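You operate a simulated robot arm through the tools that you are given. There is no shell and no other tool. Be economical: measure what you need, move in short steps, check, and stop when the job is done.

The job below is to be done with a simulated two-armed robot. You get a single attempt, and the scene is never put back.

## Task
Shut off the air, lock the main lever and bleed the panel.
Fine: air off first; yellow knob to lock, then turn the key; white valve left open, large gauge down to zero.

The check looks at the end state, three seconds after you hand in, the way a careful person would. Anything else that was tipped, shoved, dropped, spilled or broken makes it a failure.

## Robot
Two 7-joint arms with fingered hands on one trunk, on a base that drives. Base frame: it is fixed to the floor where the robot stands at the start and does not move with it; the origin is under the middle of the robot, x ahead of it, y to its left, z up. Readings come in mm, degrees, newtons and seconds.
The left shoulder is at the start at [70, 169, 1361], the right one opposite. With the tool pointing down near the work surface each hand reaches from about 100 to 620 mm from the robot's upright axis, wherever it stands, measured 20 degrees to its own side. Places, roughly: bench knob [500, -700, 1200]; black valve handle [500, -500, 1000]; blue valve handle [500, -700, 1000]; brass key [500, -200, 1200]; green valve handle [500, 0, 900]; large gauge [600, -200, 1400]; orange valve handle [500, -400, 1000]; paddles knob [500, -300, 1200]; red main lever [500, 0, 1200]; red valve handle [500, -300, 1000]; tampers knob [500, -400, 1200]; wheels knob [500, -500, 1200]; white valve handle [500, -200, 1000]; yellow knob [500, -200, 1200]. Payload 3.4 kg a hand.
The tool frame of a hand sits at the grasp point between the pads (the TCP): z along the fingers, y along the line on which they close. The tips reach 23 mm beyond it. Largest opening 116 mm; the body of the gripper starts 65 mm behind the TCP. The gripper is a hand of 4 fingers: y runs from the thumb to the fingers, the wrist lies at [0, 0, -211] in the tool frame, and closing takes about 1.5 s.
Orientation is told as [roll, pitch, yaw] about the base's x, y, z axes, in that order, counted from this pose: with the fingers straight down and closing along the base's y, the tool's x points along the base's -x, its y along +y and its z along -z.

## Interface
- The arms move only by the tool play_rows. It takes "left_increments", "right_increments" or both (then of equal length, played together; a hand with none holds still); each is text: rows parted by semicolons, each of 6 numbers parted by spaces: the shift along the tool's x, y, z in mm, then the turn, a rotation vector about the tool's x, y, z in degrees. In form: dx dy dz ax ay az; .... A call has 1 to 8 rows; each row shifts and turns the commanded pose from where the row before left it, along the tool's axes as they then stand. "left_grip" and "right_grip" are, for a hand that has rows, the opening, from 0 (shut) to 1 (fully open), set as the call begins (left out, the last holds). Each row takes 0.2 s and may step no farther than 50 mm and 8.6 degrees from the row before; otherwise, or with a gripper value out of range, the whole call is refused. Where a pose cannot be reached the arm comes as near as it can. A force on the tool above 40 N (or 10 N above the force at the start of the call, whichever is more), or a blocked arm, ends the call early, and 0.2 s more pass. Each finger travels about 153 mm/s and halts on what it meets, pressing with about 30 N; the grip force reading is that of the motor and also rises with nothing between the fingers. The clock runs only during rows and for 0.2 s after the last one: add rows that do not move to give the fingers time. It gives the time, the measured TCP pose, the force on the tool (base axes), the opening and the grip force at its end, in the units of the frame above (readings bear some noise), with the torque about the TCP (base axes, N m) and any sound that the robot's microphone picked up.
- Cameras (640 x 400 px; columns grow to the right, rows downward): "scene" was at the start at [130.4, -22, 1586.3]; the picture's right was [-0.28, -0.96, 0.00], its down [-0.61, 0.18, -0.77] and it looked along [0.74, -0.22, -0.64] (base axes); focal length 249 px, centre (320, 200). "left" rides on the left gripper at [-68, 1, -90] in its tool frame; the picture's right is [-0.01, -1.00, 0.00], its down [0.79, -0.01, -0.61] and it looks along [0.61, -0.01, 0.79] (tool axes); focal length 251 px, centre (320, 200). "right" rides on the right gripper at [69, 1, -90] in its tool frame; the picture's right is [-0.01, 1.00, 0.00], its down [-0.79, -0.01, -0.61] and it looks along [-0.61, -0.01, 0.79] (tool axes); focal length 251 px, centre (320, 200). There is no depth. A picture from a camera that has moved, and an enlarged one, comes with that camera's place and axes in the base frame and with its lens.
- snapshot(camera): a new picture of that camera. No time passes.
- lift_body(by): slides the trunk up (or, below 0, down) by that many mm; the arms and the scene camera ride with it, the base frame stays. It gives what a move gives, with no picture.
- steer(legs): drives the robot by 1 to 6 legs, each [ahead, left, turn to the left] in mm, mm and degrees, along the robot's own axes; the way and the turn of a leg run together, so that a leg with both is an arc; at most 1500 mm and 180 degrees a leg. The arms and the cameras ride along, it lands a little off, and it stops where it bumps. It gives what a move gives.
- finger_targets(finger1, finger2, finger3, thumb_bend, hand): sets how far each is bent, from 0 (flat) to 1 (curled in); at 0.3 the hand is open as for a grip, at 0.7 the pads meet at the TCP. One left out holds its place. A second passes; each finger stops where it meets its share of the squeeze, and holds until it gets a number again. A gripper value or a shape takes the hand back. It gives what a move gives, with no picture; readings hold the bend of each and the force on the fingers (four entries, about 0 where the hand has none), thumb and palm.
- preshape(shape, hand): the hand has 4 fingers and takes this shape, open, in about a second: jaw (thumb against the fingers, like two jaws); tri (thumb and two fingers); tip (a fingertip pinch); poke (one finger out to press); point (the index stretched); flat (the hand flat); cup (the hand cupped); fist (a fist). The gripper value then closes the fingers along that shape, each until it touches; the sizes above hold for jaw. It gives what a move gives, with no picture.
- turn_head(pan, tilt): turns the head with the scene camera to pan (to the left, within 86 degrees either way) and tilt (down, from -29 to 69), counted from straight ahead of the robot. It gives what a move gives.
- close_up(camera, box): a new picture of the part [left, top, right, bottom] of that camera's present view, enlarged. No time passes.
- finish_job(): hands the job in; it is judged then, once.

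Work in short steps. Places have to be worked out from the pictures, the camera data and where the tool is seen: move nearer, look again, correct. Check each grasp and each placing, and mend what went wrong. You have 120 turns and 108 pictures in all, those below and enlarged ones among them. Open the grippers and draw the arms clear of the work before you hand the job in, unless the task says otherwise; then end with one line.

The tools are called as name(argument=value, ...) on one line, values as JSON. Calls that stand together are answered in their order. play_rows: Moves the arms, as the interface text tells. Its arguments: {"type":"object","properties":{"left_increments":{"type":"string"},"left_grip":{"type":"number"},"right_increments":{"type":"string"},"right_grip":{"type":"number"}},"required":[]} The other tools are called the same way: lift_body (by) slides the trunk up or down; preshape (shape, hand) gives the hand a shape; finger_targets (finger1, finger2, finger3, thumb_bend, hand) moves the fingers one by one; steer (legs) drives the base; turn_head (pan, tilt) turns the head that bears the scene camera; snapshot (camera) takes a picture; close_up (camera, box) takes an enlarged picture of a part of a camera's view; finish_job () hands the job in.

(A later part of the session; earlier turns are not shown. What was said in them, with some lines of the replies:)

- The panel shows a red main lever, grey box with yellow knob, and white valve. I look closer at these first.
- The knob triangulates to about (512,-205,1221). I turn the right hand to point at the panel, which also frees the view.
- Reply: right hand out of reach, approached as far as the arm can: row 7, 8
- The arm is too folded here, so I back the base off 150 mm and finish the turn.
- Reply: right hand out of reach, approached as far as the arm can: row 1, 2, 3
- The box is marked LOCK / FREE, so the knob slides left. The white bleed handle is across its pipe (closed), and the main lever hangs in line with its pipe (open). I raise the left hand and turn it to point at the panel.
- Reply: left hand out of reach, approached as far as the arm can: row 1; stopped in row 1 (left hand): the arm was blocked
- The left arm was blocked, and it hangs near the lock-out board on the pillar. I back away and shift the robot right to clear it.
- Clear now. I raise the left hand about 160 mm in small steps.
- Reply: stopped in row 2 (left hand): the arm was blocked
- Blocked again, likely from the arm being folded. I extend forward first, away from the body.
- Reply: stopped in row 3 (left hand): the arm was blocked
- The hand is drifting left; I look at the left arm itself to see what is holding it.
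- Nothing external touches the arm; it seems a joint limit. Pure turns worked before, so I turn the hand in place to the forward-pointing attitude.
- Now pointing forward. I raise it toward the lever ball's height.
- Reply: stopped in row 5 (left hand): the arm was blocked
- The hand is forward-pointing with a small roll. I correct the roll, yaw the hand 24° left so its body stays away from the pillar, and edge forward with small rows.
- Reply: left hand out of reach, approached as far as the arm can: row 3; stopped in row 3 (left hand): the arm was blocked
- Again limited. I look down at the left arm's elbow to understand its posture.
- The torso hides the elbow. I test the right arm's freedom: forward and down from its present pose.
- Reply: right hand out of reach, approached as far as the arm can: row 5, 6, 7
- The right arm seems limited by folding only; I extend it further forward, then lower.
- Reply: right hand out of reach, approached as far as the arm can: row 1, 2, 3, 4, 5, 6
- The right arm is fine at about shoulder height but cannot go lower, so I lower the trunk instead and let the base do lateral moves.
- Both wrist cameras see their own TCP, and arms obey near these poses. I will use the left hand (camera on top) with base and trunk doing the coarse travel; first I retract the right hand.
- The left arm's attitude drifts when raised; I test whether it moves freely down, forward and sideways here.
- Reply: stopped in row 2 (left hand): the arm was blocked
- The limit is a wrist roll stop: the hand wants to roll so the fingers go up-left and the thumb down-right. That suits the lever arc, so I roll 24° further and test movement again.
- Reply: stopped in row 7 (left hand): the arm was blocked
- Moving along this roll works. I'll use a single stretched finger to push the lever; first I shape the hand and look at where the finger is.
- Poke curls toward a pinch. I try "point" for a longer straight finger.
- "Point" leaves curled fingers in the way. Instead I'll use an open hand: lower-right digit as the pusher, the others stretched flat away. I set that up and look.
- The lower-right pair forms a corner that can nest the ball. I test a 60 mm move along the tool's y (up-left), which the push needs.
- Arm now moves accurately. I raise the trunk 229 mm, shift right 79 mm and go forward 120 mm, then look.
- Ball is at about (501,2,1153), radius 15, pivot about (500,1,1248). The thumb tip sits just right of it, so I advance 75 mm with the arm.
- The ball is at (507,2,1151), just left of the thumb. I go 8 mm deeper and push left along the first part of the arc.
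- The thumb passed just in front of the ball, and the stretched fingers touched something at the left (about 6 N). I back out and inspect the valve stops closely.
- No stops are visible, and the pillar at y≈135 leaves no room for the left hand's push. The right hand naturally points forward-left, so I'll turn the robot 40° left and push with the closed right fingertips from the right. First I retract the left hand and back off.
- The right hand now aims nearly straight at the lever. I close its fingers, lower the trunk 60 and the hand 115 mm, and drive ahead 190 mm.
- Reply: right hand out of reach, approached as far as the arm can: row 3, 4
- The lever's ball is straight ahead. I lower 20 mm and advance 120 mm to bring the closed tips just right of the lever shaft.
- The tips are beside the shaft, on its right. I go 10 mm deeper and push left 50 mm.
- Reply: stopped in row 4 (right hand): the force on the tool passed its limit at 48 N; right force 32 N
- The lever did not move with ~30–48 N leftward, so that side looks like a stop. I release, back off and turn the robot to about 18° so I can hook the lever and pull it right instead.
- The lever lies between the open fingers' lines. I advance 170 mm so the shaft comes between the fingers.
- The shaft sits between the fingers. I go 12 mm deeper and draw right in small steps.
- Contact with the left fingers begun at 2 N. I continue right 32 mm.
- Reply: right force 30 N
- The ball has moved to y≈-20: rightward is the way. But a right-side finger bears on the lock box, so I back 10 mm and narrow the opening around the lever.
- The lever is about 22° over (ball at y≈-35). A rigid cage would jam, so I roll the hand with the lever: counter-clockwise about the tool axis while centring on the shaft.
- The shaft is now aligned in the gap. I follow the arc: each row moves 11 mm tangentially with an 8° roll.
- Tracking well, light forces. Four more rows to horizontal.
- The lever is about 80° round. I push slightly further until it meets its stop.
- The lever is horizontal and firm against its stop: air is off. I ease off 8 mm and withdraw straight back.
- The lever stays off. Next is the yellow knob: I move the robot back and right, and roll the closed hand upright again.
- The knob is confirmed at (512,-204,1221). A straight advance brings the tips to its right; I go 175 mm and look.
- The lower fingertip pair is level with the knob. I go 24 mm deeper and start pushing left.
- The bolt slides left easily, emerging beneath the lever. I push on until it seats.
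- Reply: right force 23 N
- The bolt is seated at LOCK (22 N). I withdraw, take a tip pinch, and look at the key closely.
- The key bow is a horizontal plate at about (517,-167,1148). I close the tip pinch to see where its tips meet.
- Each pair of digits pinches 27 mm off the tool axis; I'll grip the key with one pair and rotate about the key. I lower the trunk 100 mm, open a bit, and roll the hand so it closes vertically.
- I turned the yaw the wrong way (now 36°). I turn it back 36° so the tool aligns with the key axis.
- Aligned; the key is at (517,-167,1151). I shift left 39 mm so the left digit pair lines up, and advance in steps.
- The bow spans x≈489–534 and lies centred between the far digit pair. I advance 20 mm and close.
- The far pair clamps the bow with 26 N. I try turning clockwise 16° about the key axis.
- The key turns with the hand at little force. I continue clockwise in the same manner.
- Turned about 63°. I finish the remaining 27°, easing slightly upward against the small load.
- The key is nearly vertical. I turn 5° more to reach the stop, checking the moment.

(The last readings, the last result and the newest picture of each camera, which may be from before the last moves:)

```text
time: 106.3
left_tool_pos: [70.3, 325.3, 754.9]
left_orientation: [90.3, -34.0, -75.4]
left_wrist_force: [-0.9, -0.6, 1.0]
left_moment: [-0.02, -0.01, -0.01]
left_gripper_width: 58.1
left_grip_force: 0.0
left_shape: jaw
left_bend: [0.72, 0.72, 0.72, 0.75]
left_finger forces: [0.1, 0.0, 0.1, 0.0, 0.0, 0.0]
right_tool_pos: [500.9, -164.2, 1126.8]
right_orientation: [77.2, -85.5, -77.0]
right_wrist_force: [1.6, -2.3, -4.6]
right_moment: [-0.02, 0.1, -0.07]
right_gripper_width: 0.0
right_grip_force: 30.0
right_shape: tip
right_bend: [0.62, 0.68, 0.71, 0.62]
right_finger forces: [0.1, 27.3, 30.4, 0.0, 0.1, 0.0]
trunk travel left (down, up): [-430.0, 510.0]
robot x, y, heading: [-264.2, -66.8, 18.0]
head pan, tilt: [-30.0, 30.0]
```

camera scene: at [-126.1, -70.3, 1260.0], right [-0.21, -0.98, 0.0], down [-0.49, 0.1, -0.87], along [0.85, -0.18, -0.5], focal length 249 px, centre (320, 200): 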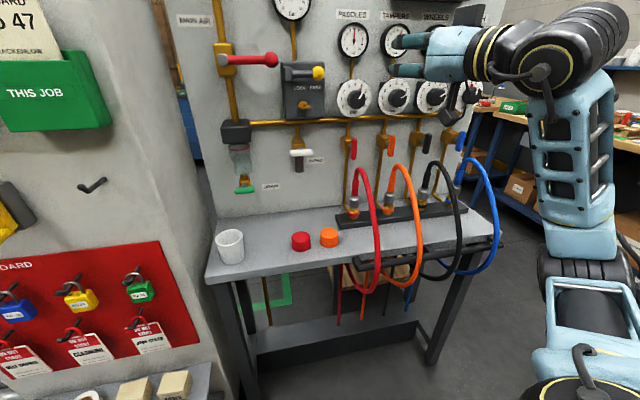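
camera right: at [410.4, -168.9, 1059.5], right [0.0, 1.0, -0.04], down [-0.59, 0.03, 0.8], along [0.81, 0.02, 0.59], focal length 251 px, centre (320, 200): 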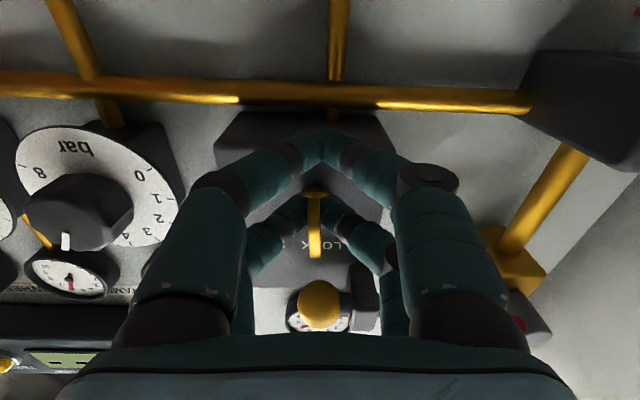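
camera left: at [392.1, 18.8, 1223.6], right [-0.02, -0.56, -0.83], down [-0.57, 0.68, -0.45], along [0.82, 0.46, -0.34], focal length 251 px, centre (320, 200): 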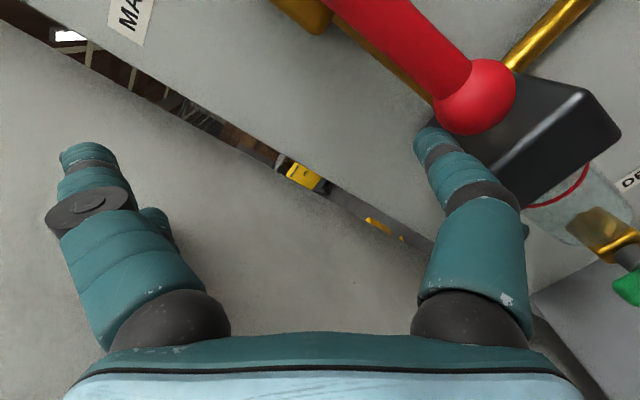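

No resistance worth noting; I release and back off to inspect.

play_rows(right_increments="0 0 0 0 0 0;0 0 0 0 0 0;0 0 0 0 0 0;0 0 -20 0 0 0;0 0 -30 0 0 0;0 0 -30 0 0 0;0 0 -30 0 0 0;0 0 0 0 0 0", right_grip=0.4)

snapshot(camera="right")

close_up(camera="scene", box=[200, 0, 360, 120])

```text
time: 108.1
left_tool_pos: [69.6, 325.2, 754.0]
left_orientation: [90.5, -34.1, -75.4]
left_wrist_force: [0.7, 0.6, -0.1]
left_moment: [0.02, 0.02, -0.02]
left_gripper_width: 58.5
left_grip_force: 0.0
left_shape: jaw
left_bend: [0.72, 0.72, 0.72, 0.75]
left_finger forces: [0.1, 0.0, 0.1, 0.0, 0.0, 0.0]
right_tool_pos: [389.9, -163.7, 1129.8]
right_orientation: [78.6, -85.7, -78.4]
right_wrist_force: [-0.4, -1.0, -0.9]
right_moment: [-0.01, 0.02, -0.02]
right_gripper_width: 45.8
right_grip_force: 0.0
right_shape: tip
right_bend: [0.73, 0.73, 0.73, 0.77]
right_finger forces: [0.1, 0.0, 0.0, 0.0, 0.1, 0.0]
trunk travel left (down, up): [-430.0, 510.0]
robot x, y, heading: [-263.5, -70.3, 18.0]
head pan, tilt: [-30.0, 30.0]
```

```text
38 pictures are left
camera right: at [299.3, -157.6, 1063.2], right [0.0, 1.0, 0.08], down [-0.59, -0.07, 0.8], along [0.8, -0.05, 0.59], focal length 251 px, centre (320, 200)
```

right: 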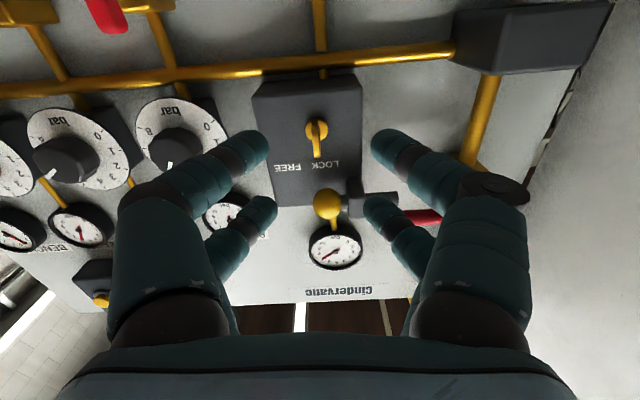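

```text
3.33 times, centred on (280, 60) of scene
camera zoom: at [-125.8, -70.2, 1163.0], right [-0.21, -0.98, 0.0], down [-0.49, 0.1, -0.87], along [0.85, -0.18, -0.5], focal length 831 px, centre (453, 667)
```

zoom: 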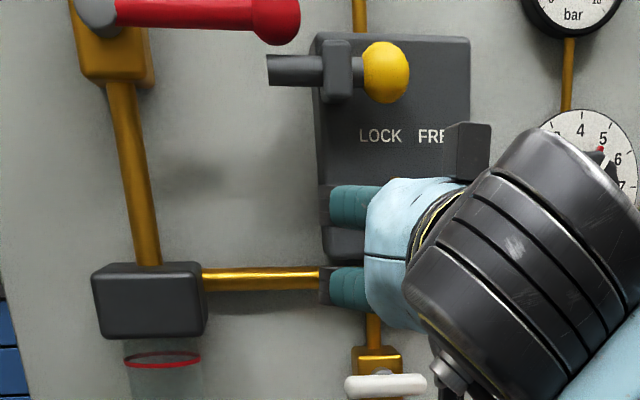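

The key now stands vertical. Next the white valve; I check the whole scene for clearance of the forearm and hoses before lowering.

snapshot(camera="scene")

close_up(camera="right", box=[240, 60, 400, 220])

```text
36 pictures are left
camera scene: at [-125.8, -70.2, 1163.0], right [-0.21, -0.98, 0.0], down [-0.49, 0.1, -0.87], along [0.85, -0.18, -0.5], focal length 249 px, centre (320, 200)
```

scene: 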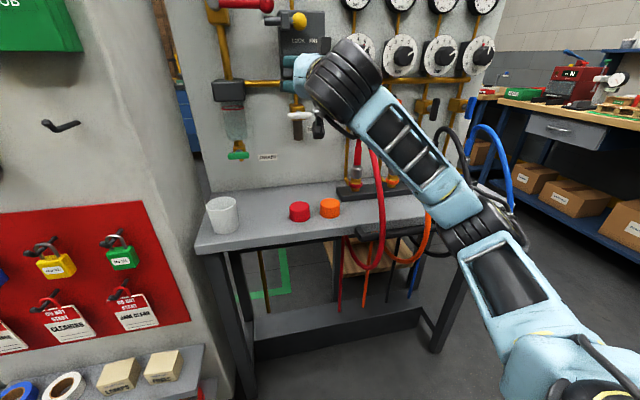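

```text
2.50 times, centred on (320, 140) of right
camera zoom: at [299.3, -157.6, 1063.2], right [0.0, 1.0, 0.08], down [-0.59, -0.07, 0.8], along [0.8, -0.05, 0.59], focal length 629 px, centre (320, 350)
```

zoom: 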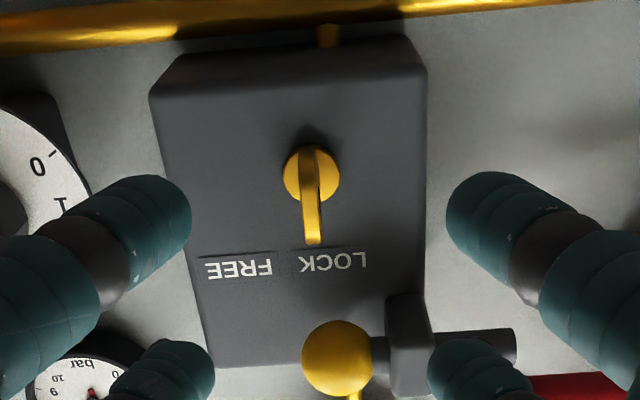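

Key confirmed vertical. The forearm stays at x<300, clear of the hoses. I roll the hand back to vertical closing, then lower the trunk 105 mm.

play_rows(right_increments="0 0 -20 0 0 -8.5;0 0 0 0 0 -8.5;0 0 0 0 0 -8.5;0 0 0 0 0 -8.5;0 0 0 0 0 -8.5;0 0 0 0 0 -8.5;0 0 0 0 0 -8.5;0 0 0 0 0 -8.5")

play_rows(right_increments="0 0 0 0 0 -8.5;0 0 0 0 0 -8.5;0 0 0 0 0 -8.5;0 0 0 0 0 0")

lift_body(by=-105)

snapshot(camera="right")

snapshot(camera="scene")

```text
time: 109.9
left_tool_pos: [69.6, 325.8, 754.3]
left_orientation: [90.5, -34.0, -75.5]
left_wrist_force: [-0.2, 0.4, 0.3]
left_moment: [0.0, 0.0, 0.02]
left_gripper_width: 58.5
left_grip_force: 0.0
left_shape: jaw
left_bend: [0.72, 0.72, 0.72, 0.75]
left_finger forces: [0.1, 0.0, 0.0, 0.0, 0.0, 0.1]
right_tool_pos: [369.0, -162.6, 1129.2]
right_orientation: [-89.0, -26.2, 89.8]
right_wrist_force: [-0.1, -0.6, -0.6]
right_moment: [0.01, -0.01, 0.01]
right_gripper_width: 46.2
right_grip_force: 0.1
right_shape: tip
right_bend: [0.73, 0.73, 0.73, 0.77]
right_finger forces: [0.1, 0.0, 0.0, 0.0, 0.0, 0.1]
trunk travel left (down, up): [-430.0, 510.0]
robot x, y, heading: [-263.5, -67.8, 18.1]
head pan, tilt: [-30.0, 30.0]
```

```text
time: 110.9
left_tool_pos: [69.1, 324.4, 756.1]
left_orientation: [90.5, -34.0, -75.5]
left_wrist_force: [0.4, -0.2, 0.0]
left_moment: [-0.02, -0.01, 0.01]
left_gripper_width: 58.3
left_grip_force: 0.1
left_shape: jaw
left_bend: [0.72, 0.72, 0.72, 0.75]
left_finger forces: [0.0, 0.0, 0.0, 0.0, 0.0, 0.0]
right_tool_pos: [370.0, -163.1, 1128.9]
right_orientation: [-89.2, -0.8, 90.3]
right_wrist_force: [0.2, 0.1, -0.3]
right_moment: [0.02, -0.01, 0.02]
right_gripper_width: 45.8
right_grip_force: 0.1
right_shape: tip
right_bend: [0.73, 0.73, 0.73, 0.77]
right_finger forces: [0.1, 0.0, 0.0, 0.0, 0.0, 0.1]
trunk travel left (down, up): [-430.0, 510.0]
robot x, y, heading: [-258.1, -68.4, 17.8]
head pan, tilt: [-30.0, 30.0]
```

```text
time: 112.3
left_tool_pos: [70.7, 325.0, 649.6]
left_orientation: [90.5, -34.0, -75.4]
left_wrist_force: [0.2, 0.8, 0.3]
left_moment: [0.02, 0.0, 0.0]
left_gripper_width: 58.6
left_grip_force: 0.0
left_shape: jaw
left_bend: [0.72, 0.72, 0.72, 0.75]
left_finger forces: [0.1, 0.1, 0.1, 0.0, 0.0, 0.0]
right_tool_pos: [370.2, -162.1, 1024.5]
right_orientation: [-89.3, -0.9, 90.2]
right_wrist_force: [-1.0, 0.6, -0.1]
right_moment: [-0.01, -0.03, 0.0]
right_gripper_width: 46.2
right_grip_force: 0.0
right_shape: tip
right_bend: [0.73, 0.73, 0.73, 0.77]
right_finger forces: [0.1, 0.0, 0.0, 0.1, 0.0, 0.0]
trunk travel left (down, up): [-325.0, 615.0]
robot x, y, heading: [-257.1, -66.5, 18.0]
head pan, tilt: [-30.0, 30.0]
```

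```text
34 pictures are left
camera right: at [280.4, -231.5, 1025.4], right [-0.01, 0.02, -1.0], down [-0.61, 0.79, 0.03], along [0.79, 0.61, 0.0], focal length 251 px, centre (320, 200)
```

right: 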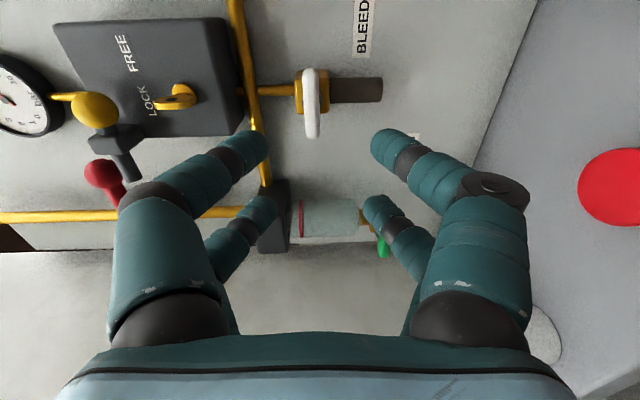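

```text
33 pictures are left
camera scene: at [-126.2, -70.2, 1058.1], right [-0.21, -0.98, 0.0], down [-0.49, 0.1, -0.87], along [0.85, -0.18, -0.5], focal length 249 px, centre (320, 200)
```

scene: 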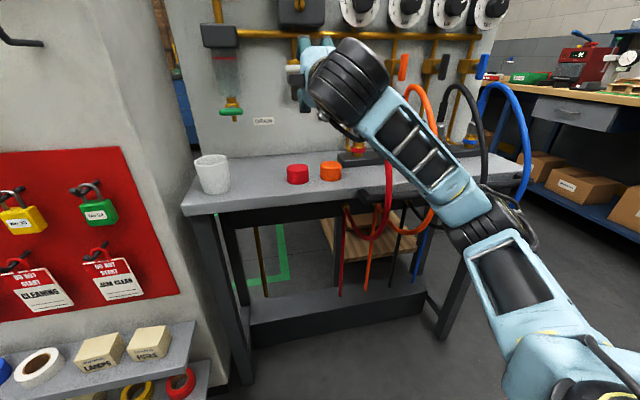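

The bar is centred near (528,-154,1031), about 64 mm long. I align (left 8, up 6) and advance 90 mm, then check.

play_rows(right_increments="-8 -6 20 0 0 0;0 0 30 0 0 0;0 0 40 0 0 0;0 0 0 0 0 0")

snapshot(camera="right")

snapshot(camera="scene")

```text
time: 113.3
left_tool_pos: [69.3, 326.1, 649.9]
left_orientation: [90.4, -34.0, -75.5]
left_wrist_force: [0.2, 0.0, -1.4]
left_moment: [0.03, -0.01, -0.02]
left_gripper_width: 58.4
left_grip_force: 0.0
left_shape: jaw
left_bend: [0.72, 0.72, 0.72, 0.75]
left_finger forces: [0.0, 0.1, 0.0, 0.0, 0.1, 0.0]
right_tool_pos: [460.0, -154.3, 1029.7]
right_orientation: [-89.2, -0.8, 90.2]
right_wrist_force: [0.2, 0.9, 0.2]
right_moment: [0.0, 0.0, 0.01]
right_gripper_width: 46.1
right_grip_force: 0.0
right_shape: tip
right_bend: [0.73, 0.73, 0.73, 0.77]
right_finger forces: [0.1, 0.0, 0.0, 0.1, 0.1, 0.1]
trunk travel left (down, up): [-325.0, 615.0]
robot x, y, heading: [-266.4, -67.0, 18.0]
head pan, tilt: [-30.0, 30.0]
```

```text
32 pictures are left
camera right: at [370.9, -222.9, 1030.9], right [-0.01, 0.02, -1.0], down [-0.61, 0.79, 0.03], along [0.79, 0.61, 0.0], focal length 251 px, centre (320, 200)
```

right: 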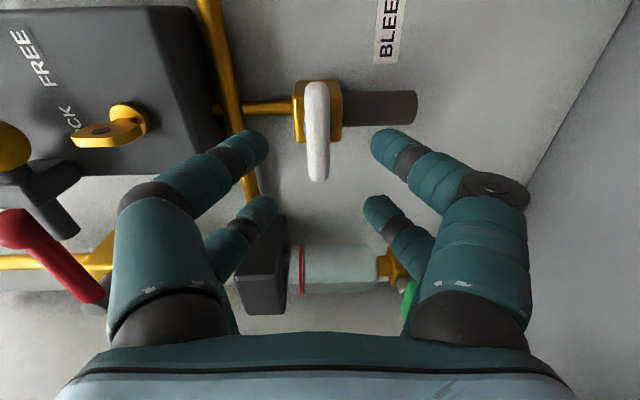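

```text
31 pictures are left
camera scene: at [-126.1, -70.2, 1058.1], right [-0.21, -0.98, 0.0], down [-0.49, 0.1, -0.87], along [0.85, -0.18, -0.5], focal length 249 px, centre (320, 200)
```

scene: 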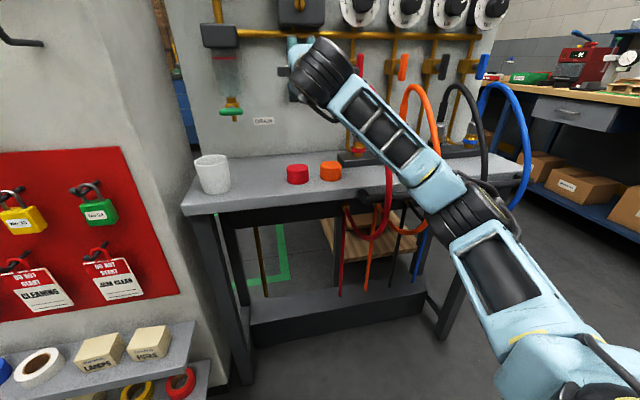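

Alignment is good and the elbow (x≈185) is well clear of the hoses. I advance 56 mm and close on the bar.

play_rows(right_increments="0 -1 20 0 0 0;0 0 20 0 0 0;0 0 15 0 0 0;0 0 0 0 0 0")

play_rows(right_increments="0 0 0 0 0 0;0 0 0 0 0 0;0 0 0 0 0 0;0 0 0 0 0 0;0 0 0 0 0 0", right_grip=0)

snapshot(camera="right")

```text
time: 114.3
left_tool_pos: [69.4, 324.9, 649.3]
left_orientation: [90.6, -34.0, -75.5]
left_wrist_force: [-0.7, 0.4, 0.2]
left_moment: [0.04, 0.02, 0.01]
left_gripper_width: 58.7
left_grip_force: 0.0
left_shape: jaw
left_bend: [0.72, 0.72, 0.72, 0.75]
left_finger forces: [0.0, 0.1, 0.0, 0.1, 0.0, 0.0]
right_tool_pos: [515.1, -154.7, 1029.6]
right_orientation: [-89.1, -1.0, 90.2]
right_wrist_force: [0.1, -0.3, 0.0]
right_moment: [-0.02, 0.02, 0.0]
right_gripper_width: 46.0
right_grip_force: 0.0
right_shape: tip
right_bend: [0.73, 0.73, 0.73, 0.77]
right_finger forces: [0.0, 0.0, 0.0, 0.0, 0.1, 0.0]
trunk travel left (down, up): [-325.0, 615.0]
robot x, y, heading: [-260.4, -70.3, 18.1]
head pan, tilt: [-30.0, 30.0]
```

```text
time: 115.5
left_tool_pos: [69.8, 325.7, 649.3]
left_orientation: [90.5, -34.0, -75.4]
left_wrist_force: [-0.5, 0.7, -0.3]
left_moment: [0.02, 0.01, -0.01]
left_gripper_width: 58.4
left_grip_force: 0.0
left_shape: jaw
left_bend: [0.72, 0.72, 0.72, 0.75]
left_finger forces: [0.0, 0.0, 0.0, 0.1, 0.0, 0.1]
right_tool_pos: [516.3, -155.0, 1029.3]
right_orientation: [-89.1, -0.9, 90.2]
right_wrist_force: [2.0, 0.4, 1.8]
right_moment: [0.01, -0.07, 0.01]
right_gripper_width: 9.7
right_grip_force: 29.5
right_shape: tip
right_bend: [0.71, 0.71, 0.72, 0.74]
right_finger forces: [26.5, 26.8, 27.5, 0.0, 27.1, 0.0]
trunk travel left (down, up): [-325.0, 615.0]
robot x, y, heading: [-260.3, -72.5, 18.1]
head pan, tilt: [-30.0, 30.0]
```

```text
30 pictures are left
camera right: at [426.3, -222.8, 1030.2], right [-0.02, 0.02, -1.0], down [-0.61, 0.79, 0.03], along [0.79, 0.61, 0.0], focal length 251 px, centre (320, 200)
```

right: 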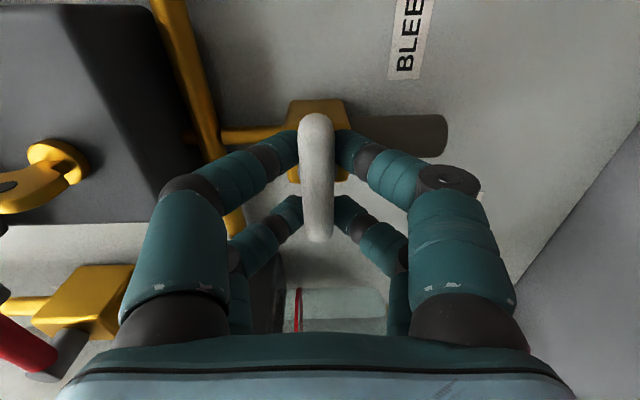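

All four digits hold the bar. I try turning clockwise 16°.

play_rows(right_increments="0 0 0 0 0 5;0 0 0 0 0 5;0 0 0 0 0 6;0 0 0 0 0 0")

snapshot(camera="right")

```text
time: 116.5
left_tool_pos: [69.6, 324.5, 649.2]
left_orientation: [90.5, -34.1, -75.4]
left_wrist_force: [-0.3, -0.7, 0.0]
left_moment: [0.0, 0.02, -0.02]
left_gripper_width: 58.6
left_grip_force: 0.0
left_shape: jaw
left_bend: [0.72, 0.72, 0.72, 0.75]
left_finger forces: [0.1, 0.0, 0.0, 0.0, 0.0, 0.1]
right_tool_pos: [515.9, -155.4, 1028.9]
right_orientation: [-89.1, -16.8, 89.9]
right_wrist_force: [3.2, -2.0, 3.5]
right_moment: [-1.47, -0.09, -0.04]
right_gripper_width: 11.2
right_grip_force: 30.3
right_shape: tip
right_bend: [0.71, 0.71, 0.72, 0.73]
right_finger forces: [22.1, 44.2, 26.5, 0.0, 42.8, 0.0]
trunk travel left (down, up): [-325.0, 615.0]
robot x, y, heading: [-259.7, -65.3, 17.8]
head pan, tilt: [-30.0, 30.0]
```

```text
29 pictures are left
camera right: at [425.8, -219.9, 1011.3], right [-0.02, 0.3, -0.95], down [-0.61, 0.76, 0.25], along [0.8, 0.58, 0.17], focal length 251 px, centre (320, 200)
```

right: 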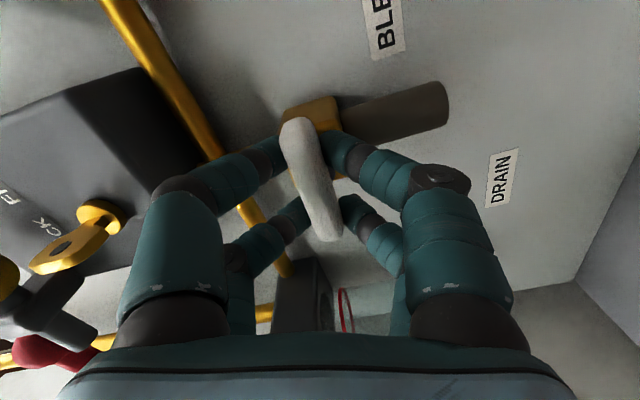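

The bar resists clockwise (1.5 Nm), so it opens counter-clockwise. I turn back and on past, watching how far the wrist goes.

play_rows(right_increments="0 0 0 0 0 -8;0 0 0 0 0 -8;0 0 0 0 0 -8;0 0 0 0 0 -8;0 0 0 0 0 -8;0 0 0 0 0 0")

snapshot(camera="right")

```text
time: 117.9
left_tool_pos: [69.9, 325.1, 650.1]
left_orientation: [90.6, -34.0, -75.4]
left_wrist_force: [-0.2, 0.4, 0.3]
left_moment: [0.0, 0.02, -0.02]
left_gripper_width: 58.4
left_grip_force: 0.0
left_shape: jaw
left_bend: [0.72, 0.72, 0.72, 0.75]
left_finger forces: [0.1, 0.0, 0.1, 0.1, 0.0, 0.1]
right_tool_pos: [514.7, -153.9, 1028.3]
right_orientation: [-89.0, 23.2, 90.6]
right_wrist_force: [-2.2, -1.3, -6.3]
right_moment: [0.03, 0.06, -0.14]
right_gripper_width: 9.4
right_grip_force: 30.1
right_shape: tip
right_bend: [0.71, 0.71, 0.71, 0.74]
right_finger forces: [31.7, 30.5, 28.3, 0.1, 27.7, 0.0]
trunk travel left (down, up): [-325.0, 615.0]
robot x, y, heading: [-260.5, -69.1, 17.8]
head pan, tilt: [-30.0, 30.0]
```

```text
28 pictures are left
camera right: at [426.7, -218.1, 1057.3], right [-0.01, -0.39, -0.92], down [-0.61, 0.73, -0.3], along [0.79, 0.56, -0.25], focal length 251 px, centre (320, 200)
```

right: 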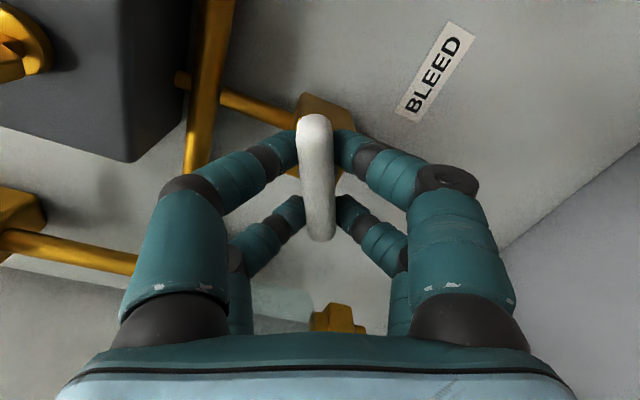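

The bar follows (23° so far, little force). I continue counter-clockwise.

play_rows(right_increments="0 0 0 0 0 -8;0 0 0 0 0 -8;0 0 0 0 0 -8;0 0 0 0 0 -8;0 0 0 0 0 0")

play_rows(right_increments="0 0 0 0 0 -8;0 0 0 0 0 -8;0 0 0 0 0 -8;0 0 0 0 0 -8;0 0 0 0 0 0")

snapshot(camera="right")

```text
time: 119.1
left_tool_pos: [70.2, 324.1, 649.8]
left_orientation: [90.5, -34.0, -75.5]
left_wrist_force: [-0.6, 0.0, 1.1]
left_moment: [0.0, -0.02, 0.03]
left_gripper_width: 58.8
left_grip_force: 0.0
left_shape: jaw
left_bend: [0.72, 0.72, 0.72, 0.75]
left_finger forces: [0.0, 0.1, 0.1, 0.0, 0.1, 0.0]
right_tool_pos: [514.1, -157.1, 1026.9]
right_orientation: [-88.2, 55.2, 91.6]
right_wrist_force: [-12.9, -4.0, -21.0]
right_moment: [0.07, 0.21, -0.24]
right_gripper_width: 9.3
right_grip_force: 30.7
right_shape: tip
right_bend: [0.71, 0.71, 0.72, 0.75]
right_finger forces: [34.6, 33.9, 26.2, 0.0, 26.8, 0.1]
trunk travel left (down, up): [-325.0, 615.0]
robot x, y, heading: [-259.8, -69.4, 17.8]
head pan, tilt: [-30.0, 30.0]
```

```text
time: 120.3
left_tool_pos: [70.7, 324.8, 649.5]
left_orientation: [90.5, -33.9, -75.5]
left_wrist_force: [0.3, 0.8, 0.0]
left_moment: [-0.02, 0.02, 0.04]
left_gripper_width: 58.4
left_grip_force: 0.1
left_shape: jaw
left_bend: [0.72, 0.72, 0.72, 0.75]
left_finger forces: [0.1, 0.0, 0.1, 0.1, 0.0, 0.0]
right_tool_pos: [515.8, -157.9, 1027.0]
right_orientation: [-70.4, 86.9, 109.6]
right_wrist_force: [-21.0, -9.3, -30.5]
right_moment: [0.02, 0.3, -0.3]
right_gripper_width: 9.5
right_grip_force: 29.5
right_shape: tip
right_bend: [0.72, 0.71, 0.72, 0.75]
right_finger forces: [34.3, 33.8, 27.6, 0.1, 29.9, 0.0]
trunk travel left (down, up): [-325.0, 615.0]
robot x, y, heading: [-262.7, -71.8, 18.0]
head pan, tilt: [-30.0, 30.0]
```

```text
27 pictures are left
camera right: at [428.0, -161.9, 1098.5], right [0.0, -1.0, -0.06], down [-0.62, 0.05, -0.78], along [0.78, 0.04, -0.62], focal length 251 px, centre (320, 200)
```

right: 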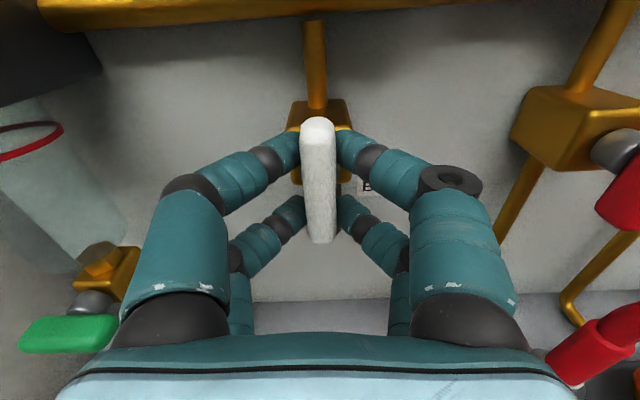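

The bar is now vertical. I relieve the 30 N downward load by 4 mm, turn 4° more, then release and withdraw.

play_rows(right_increments="-4 0 -2 0 0 -4;0 0 0 0 0 0")

play_rows(right_increments="0 0 0 0 0 0;0 0 0 0 0 0;0 0 0 0 0 0;0 0 -25 0 0 0;0 0 -35 0 0 0;0 0 -35 0 0 0;0 0 -35 0 0 0;0 0 0 0 0 0", right_grip=0.4)

snapshot(camera="right")

turn_head(pan=-30, tilt=5)

snapshot(camera="scene")

```text
time: 120.9
left_tool_pos: [71.4, 324.6, 651.2]
left_orientation: [90.4, -33.9, -75.4]
left_wrist_force: [-0.6, 0.1, -0.4]
left_moment: [0.0, -0.01, 0.0]
left_gripper_width: 58.4
left_grip_force: 0.1
left_shape: jaw
left_bend: [0.72, 0.72, 0.72, 0.75]
left_finger forces: [0.0, 0.1, 0.1, 0.0, 0.0, 0.1]
right_tool_pos: [515.2, -157.6, 1026.1]
right_orientation: [52.1, 88.8, -127.7]
right_wrist_force: [11.0, -11.7, 3.4]
right_moment: [0.39, -0.17, -0.27]
right_gripper_width: 9.2
right_grip_force: 29.7
right_shape: tip
right_bend: [0.72, 0.71, 0.71, 0.75]
right_finger forces: [34.7, 28.3, 28.6, 0.0, 22.9, 0.0]
trunk travel left (down, up): [-325.0, 615.0]
robot x, y, heading: [-265.9, -69.3, 17.6]
head pan, tilt: [-30.0, 30.0]
```

```text
time: 122.7
left_tool_pos: [70.1, 325.0, 649.0]
left_orientation: [90.5, -34.1, -75.5]
left_wrist_force: [-0.7, 0.4, -0.9]
left_moment: [-0.01, -0.04, -0.01]
left_gripper_width: 58.5
left_grip_force: 0.1
left_shape: jaw
left_bend: [0.72, 0.72, 0.72, 0.75]
left_finger forces: [0.1, 0.0, 0.1, 0.0, 0.0, 0.1]
right_tool_pos: [382.9, -155.7, 1028.3]
right_orientation: [52.7, 88.6, -127.2]
right_wrist_force: [0.2, -0.3, 0.4]
right_moment: [0.04, -0.02, -0.01]
right_gripper_width: 46.0
right_grip_force: 0.0
right_shape: tip
right_bend: [0.73, 0.73, 0.73, 0.77]
right_finger forces: [0.0, 0.0, 0.0, 0.0, 0.0, 0.0]
trunk travel left (down, up): [-325.0, 615.0]
robot x, y, heading: [-257.5, -68.7, 17.8]
head pan, tilt: [-30.0, 30.0]
```

```text
26 pictures are left
camera right: at [294.9, -154.1, 1098.8], right [0.0, -1.0, 0.01], down [-0.62, -0.01, -0.79], along [0.79, 0.0, -0.62], focal length 251 px, centre (320, 200)
```

right: 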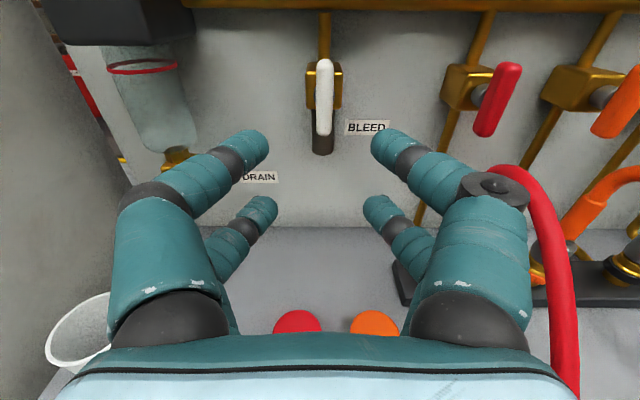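

```text
time: 123.5
left_tool_pos: [69.9, 325.9, 650.0]
left_orientation: [90.4, -34.0, -75.5]
left_wrist_force: [0.8, -0.8, -0.3]
left_moment: [-0.02, -0.02, 0.0]
left_gripper_width: 58.6
left_grip_force: 0.0
left_shape: jaw
left_bend: [0.72, 0.72, 0.72, 0.75]
left_finger forces: [0.0, 0.0, 0.1, 0.0, 0.0, 0.0]
right_tool_pos: [383.7, -154.7, 1027.9]
right_orientation: [53.1, 88.6, -126.6]
right_wrist_force: [-0.2, 0.0, -0.1]
right_moment: [-0.01, -0.03, 0.03]
right_gripper_width: 46.1
right_grip_force: 0.0
right_shape: tip
right_bend: [0.73, 0.73, 0.73, 0.77]
right_finger forces: [0.0, 0.0, 0.0, 0.1, 0.1, 0.0]
trunk travel left (down, up): [-325.0, 615.0]
robot x, y, heading: [-260.8, -68.5, 18.2]
head pan, tilt: [-30.0, 5.0]
```

```text
25 pictures are left
camera scene: at [-124.7, -70.5, 1098.4], right [-0.21, -0.98, 0.0], down [-0.09, 0.02, -1.0], along [0.97, -0.21, -0.09], focal length 249 px, centre (320, 200)
```

scene: 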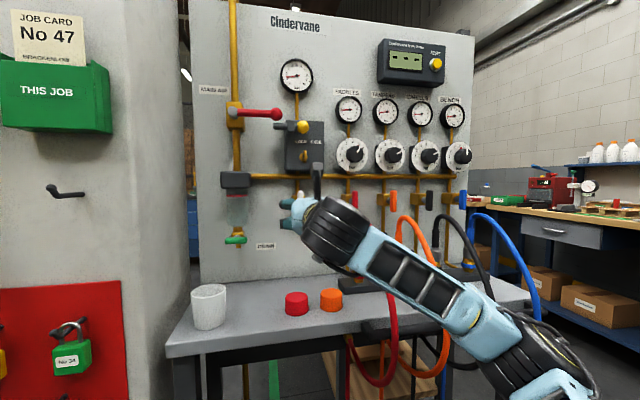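

The white handle is vertical and the gauges are falling. I back the robot away a bit and check the gauge and the locks.

steer(legs=[[-120, 0, 0]])

close_up(camera="scene", box=[210, 40, 340, 200])

snapshot(camera="scene")

```text
time: 124.8
left_tool_pos: [-43.8, 288.9, 649.8]
left_orientation: [90.6, -34.1, -75.6]
left_wrist_force: [-0.1, 1.4, -0.1]
left_moment: [0.0, -0.02, -0.02]
left_gripper_width: 58.4
left_grip_force: 0.1
left_shape: jaw
left_bend: [0.72, 0.72, 0.72, 0.75]
left_finger forces: [0.0, 0.1, 0.0, 0.0, 0.0, 0.1]
right_tool_pos: [269.1, -192.2, 1027.4]
right_orientation: [54.5, 88.6, -125.2]
right_wrist_force: [-0.1, 0.0, 0.5]
right_moment: [-0.03, -0.02, -0.02]
right_gripper_width: 46.0
right_grip_force: 0.1
right_shape: tip
right_bend: [0.73, 0.73, 0.73, 0.77]
right_finger forces: [0.1, 0.1, 0.0, 0.0, 0.1, 0.0]
trunk travel left (down, up): [-325.0, 615.0]
robot x, y, heading: [-373.3, -104.9, 18.0]
head pan, tilt: [-30.0, 5.0]
```

```text
2.50 times, centred on (275, 120) of scene
camera zoom: at [-239.3, -107.6, 1098.6], right [-0.21, -0.98, 0.0], down [-0.08, 0.02, -1.0], along [0.97, -0.21, -0.09], focal length 624 px, centre (432, 400)
```

zoom: 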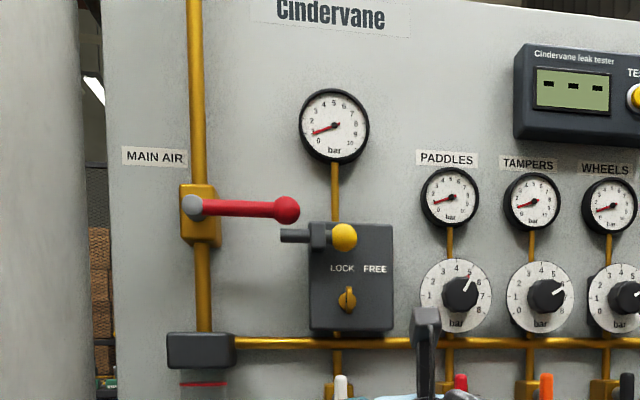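

```text
23 pictures are left
camera scene: at [-239.3, -107.6, 1098.6], right [-0.21, -0.98, 0.0], down [-0.08, 0.02, -1.0], along [0.97, -0.21, -0.09], focal length 249 px, centre (320, 200)
```

scene: 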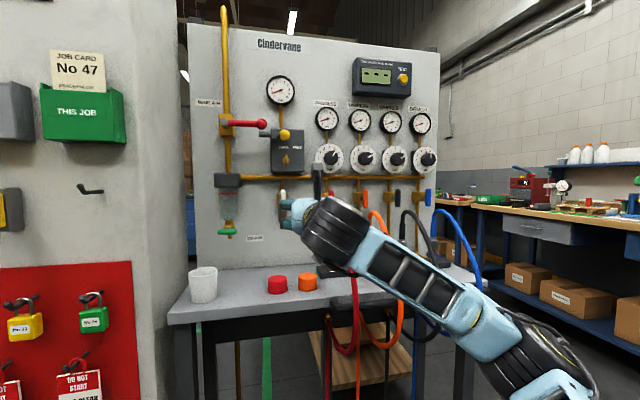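

The gauge is near 0.7 bar and still dropping. I open both hands and wait a few seconds.

play_rows(right_increments="0 0 0 0 0 0;0 0 0 0 0 0;0 0 0 0 0 0;0 0 0 0 0 0;0 0 0 0 0 0;0 0 0 0 0 0;0 0 0 0 0 0;0 0 0 0 0 0", right_grip=1, left_increments="0 0 0 0 0 0;0 0 0 0 0 0;0 0 0 0 0 0;0 0 0 0 0 0;0 0 0 0 0 0;0 0 0 0 0 0;0 0 0 0 0 0;0 0 0 0 0 0", left_grip=1)

play_rows(right_increments="0 0 0 0 0 0;0 0 0 0 0 0;0 0 0 0 0 0;0 0 0 0 0 0;0 0 0 0 0 0;0 0 0 0 0 0;0 0 0 0 0 0;0 0 0 0 0 0")

play_rows(right_increments="0 0 0 0 0 0;0 0 0 0 0 0;0 0 0 0 0 0;0 0 0 0 0 0;0 0 0 0 0 0;0 0 0 0 0 0;0 0 0 0 0 0;0 0 0 0 0 0")

close_up(camera="scene", box=[215, 65, 315, 245])

close_up(camera="scene", box=[255, 65, 305, 115])

```text
time: 126.6
left_tool_pos: [-44.8, 289.3, 649.5]
left_orientation: [90.6, -34.1, -75.4]
left_wrist_force: [-0.7, 0.1, -0.4]
left_moment: [-0.02, -0.01, 0.02]
left_gripper_width: 115.9
left_grip_force: 0.1
left_shape: jaw
left_bend: [0.3, 0.3, 0.3, 0.3]
left_finger forces: [0.0, 0.1, 0.0, 0.0, 0.0, 0.1]
right_tool_pos: [270.3, -190.4, 1028.4]
right_orientation: [53.2, 88.6, -126.6]
right_wrist_force: [-0.2, 0.0, -0.1]
right_moment: [-0.04, -0.02, -0.03]
right_gripper_width: 115.8
right_grip_force: 0.0
right_shape: tip
right_bend: [0.3, 0.3, 0.3, 0.3]
right_finger forces: [0.0, 0.0, 0.1, 0.0, 0.0, 0.0]
trunk travel left (down, up): [-325.0, 615.0]
robot x, y, heading: [-371.6, -106.2, 17.8]
head pan, tilt: [-30.0, 5.0]
```

```text
time: 128.4
left_tool_pos: [-44.3, 289.3, 650.2]
left_orientation: [90.4, -34.0, -75.5]
left_wrist_force: [-0.1, 0.7, 0.3]
left_moment: [-0.01, -0.01, -0.02]
left_gripper_width: 115.9
left_grip_force: 0.0
left_shape: jaw
left_bend: [0.3, 0.3, 0.3, 0.3]
left_finger forces: [0.1, 0.1, 0.0, 0.0, 0.0, 0.1]
right_tool_pos: [269.1, -191.8, 1028.1]
right_orientation: [53.3, 88.6, -126.6]
right_wrist_force: [0.1, 0.0, 0.7]
right_moment: [0.03, -0.01, -0.02]
right_gripper_width: 115.8
right_grip_force: 0.1
right_shape: tip
right_bend: [0.3, 0.3, 0.3, 0.3]
right_finger forces: [0.0, 0.0, 0.1, 0.0, 0.0, 0.0]
trunk travel left (down, up): [-325.0, 615.0]
robot x, y, heading: [-370.1, -107.8, 18.1]
head pan, tilt: [-30.0, 5.0]
```

```text
time: 130.2
left_tool_pos: [-43.8, 288.9, 649.2]
left_orientation: [90.5, -34.0, -75.6]
left_wrist_force: [-0.1, -0.2, -0.1]
left_moment: [0.0, 0.01, 0.02]
left_gripper_width: 116.0
left_grip_force: 0.0
left_shape: jaw
left_bend: [0.3, 0.3, 0.3, 0.3]
left_finger forces: [0.0, 0.0, 0.1, 0.1, 0.0, 0.0]
right_tool_pos: [269.7, -191.2, 1028.7]
right_orientation: [53.2, 88.6, -126.4]
right_wrist_force: [-0.5, -0.1, 0.0]
right_moment: [-0.01, -0.01, 0.01]
right_gripper_width: 116.1
right_grip_force: 0.1
right_shape: tip
right_bend: [0.3, 0.3, 0.3, 0.3]
right_finger forces: [0.0, 0.0, 0.0, 0.1, 0.0, 0.0]
trunk travel left (down, up): [-325.0, 615.0]
robot x, y, heading: [-377.4, -103.5, 18.1]
head pan, tilt: [-30.0, 5.0]
```

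```text
2.22 times, centred on (265, 155) of scene
camera zoom: at [-238.4, -107.3, 1098.4], right [-0.21, -0.98, 0.0], down [-0.09, 0.02, -1.0], along [0.97, -0.21, -0.09], focal length 554 px, centre (442, 300)
```

zoom: 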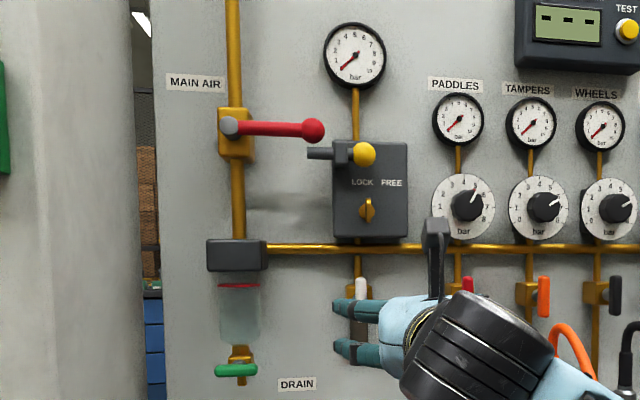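

```text
8.00 times, centred on (280, 90) of scene
camera zoom: at [-238.4, -107.3, 1098.4], right [-0.21, -0.98, 0.0], down [-0.09, 0.02, -1.0], along [0.97, -0.21, -0.09], focal length 1995 px, centre (640, 1080)
```

zoom: 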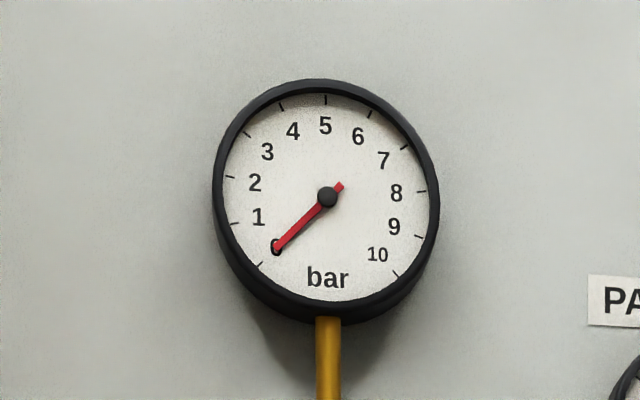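

The large gauge reads zero. One last close look at the bolt and key.

close_up(camera="scene", box=[260, 120, 310, 180])

```text
6.67 times, centred on (285, 150) of scene
camera zoom: at [-238.4, -107.3, 1098.4], right [-0.21, -0.98, 0.0], down [-0.09, 0.02, -1.0], along [0.97, -0.21, -0.09], focal length 1663 px, centre (553, 533)
```

zoom: 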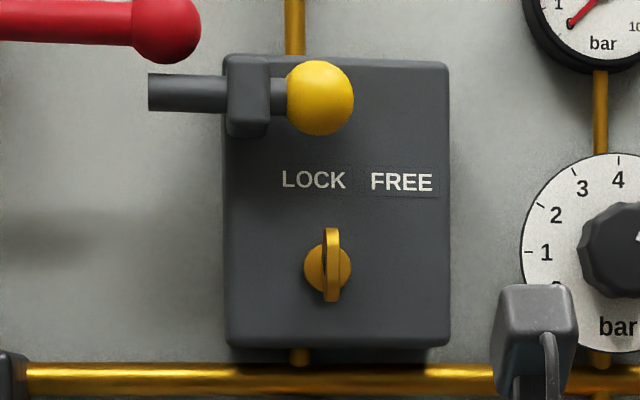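

Lever off, knob at LOCK, key turned vertical, white valve open, gauge at zero, arms clear. I hand the job in.

finish_job()

```text
The job is handed in.
```

The job is handed in: main air is off, the yellow knob is at LOCK with the key turned, the white valve is left open, and the large gauge reads zero.
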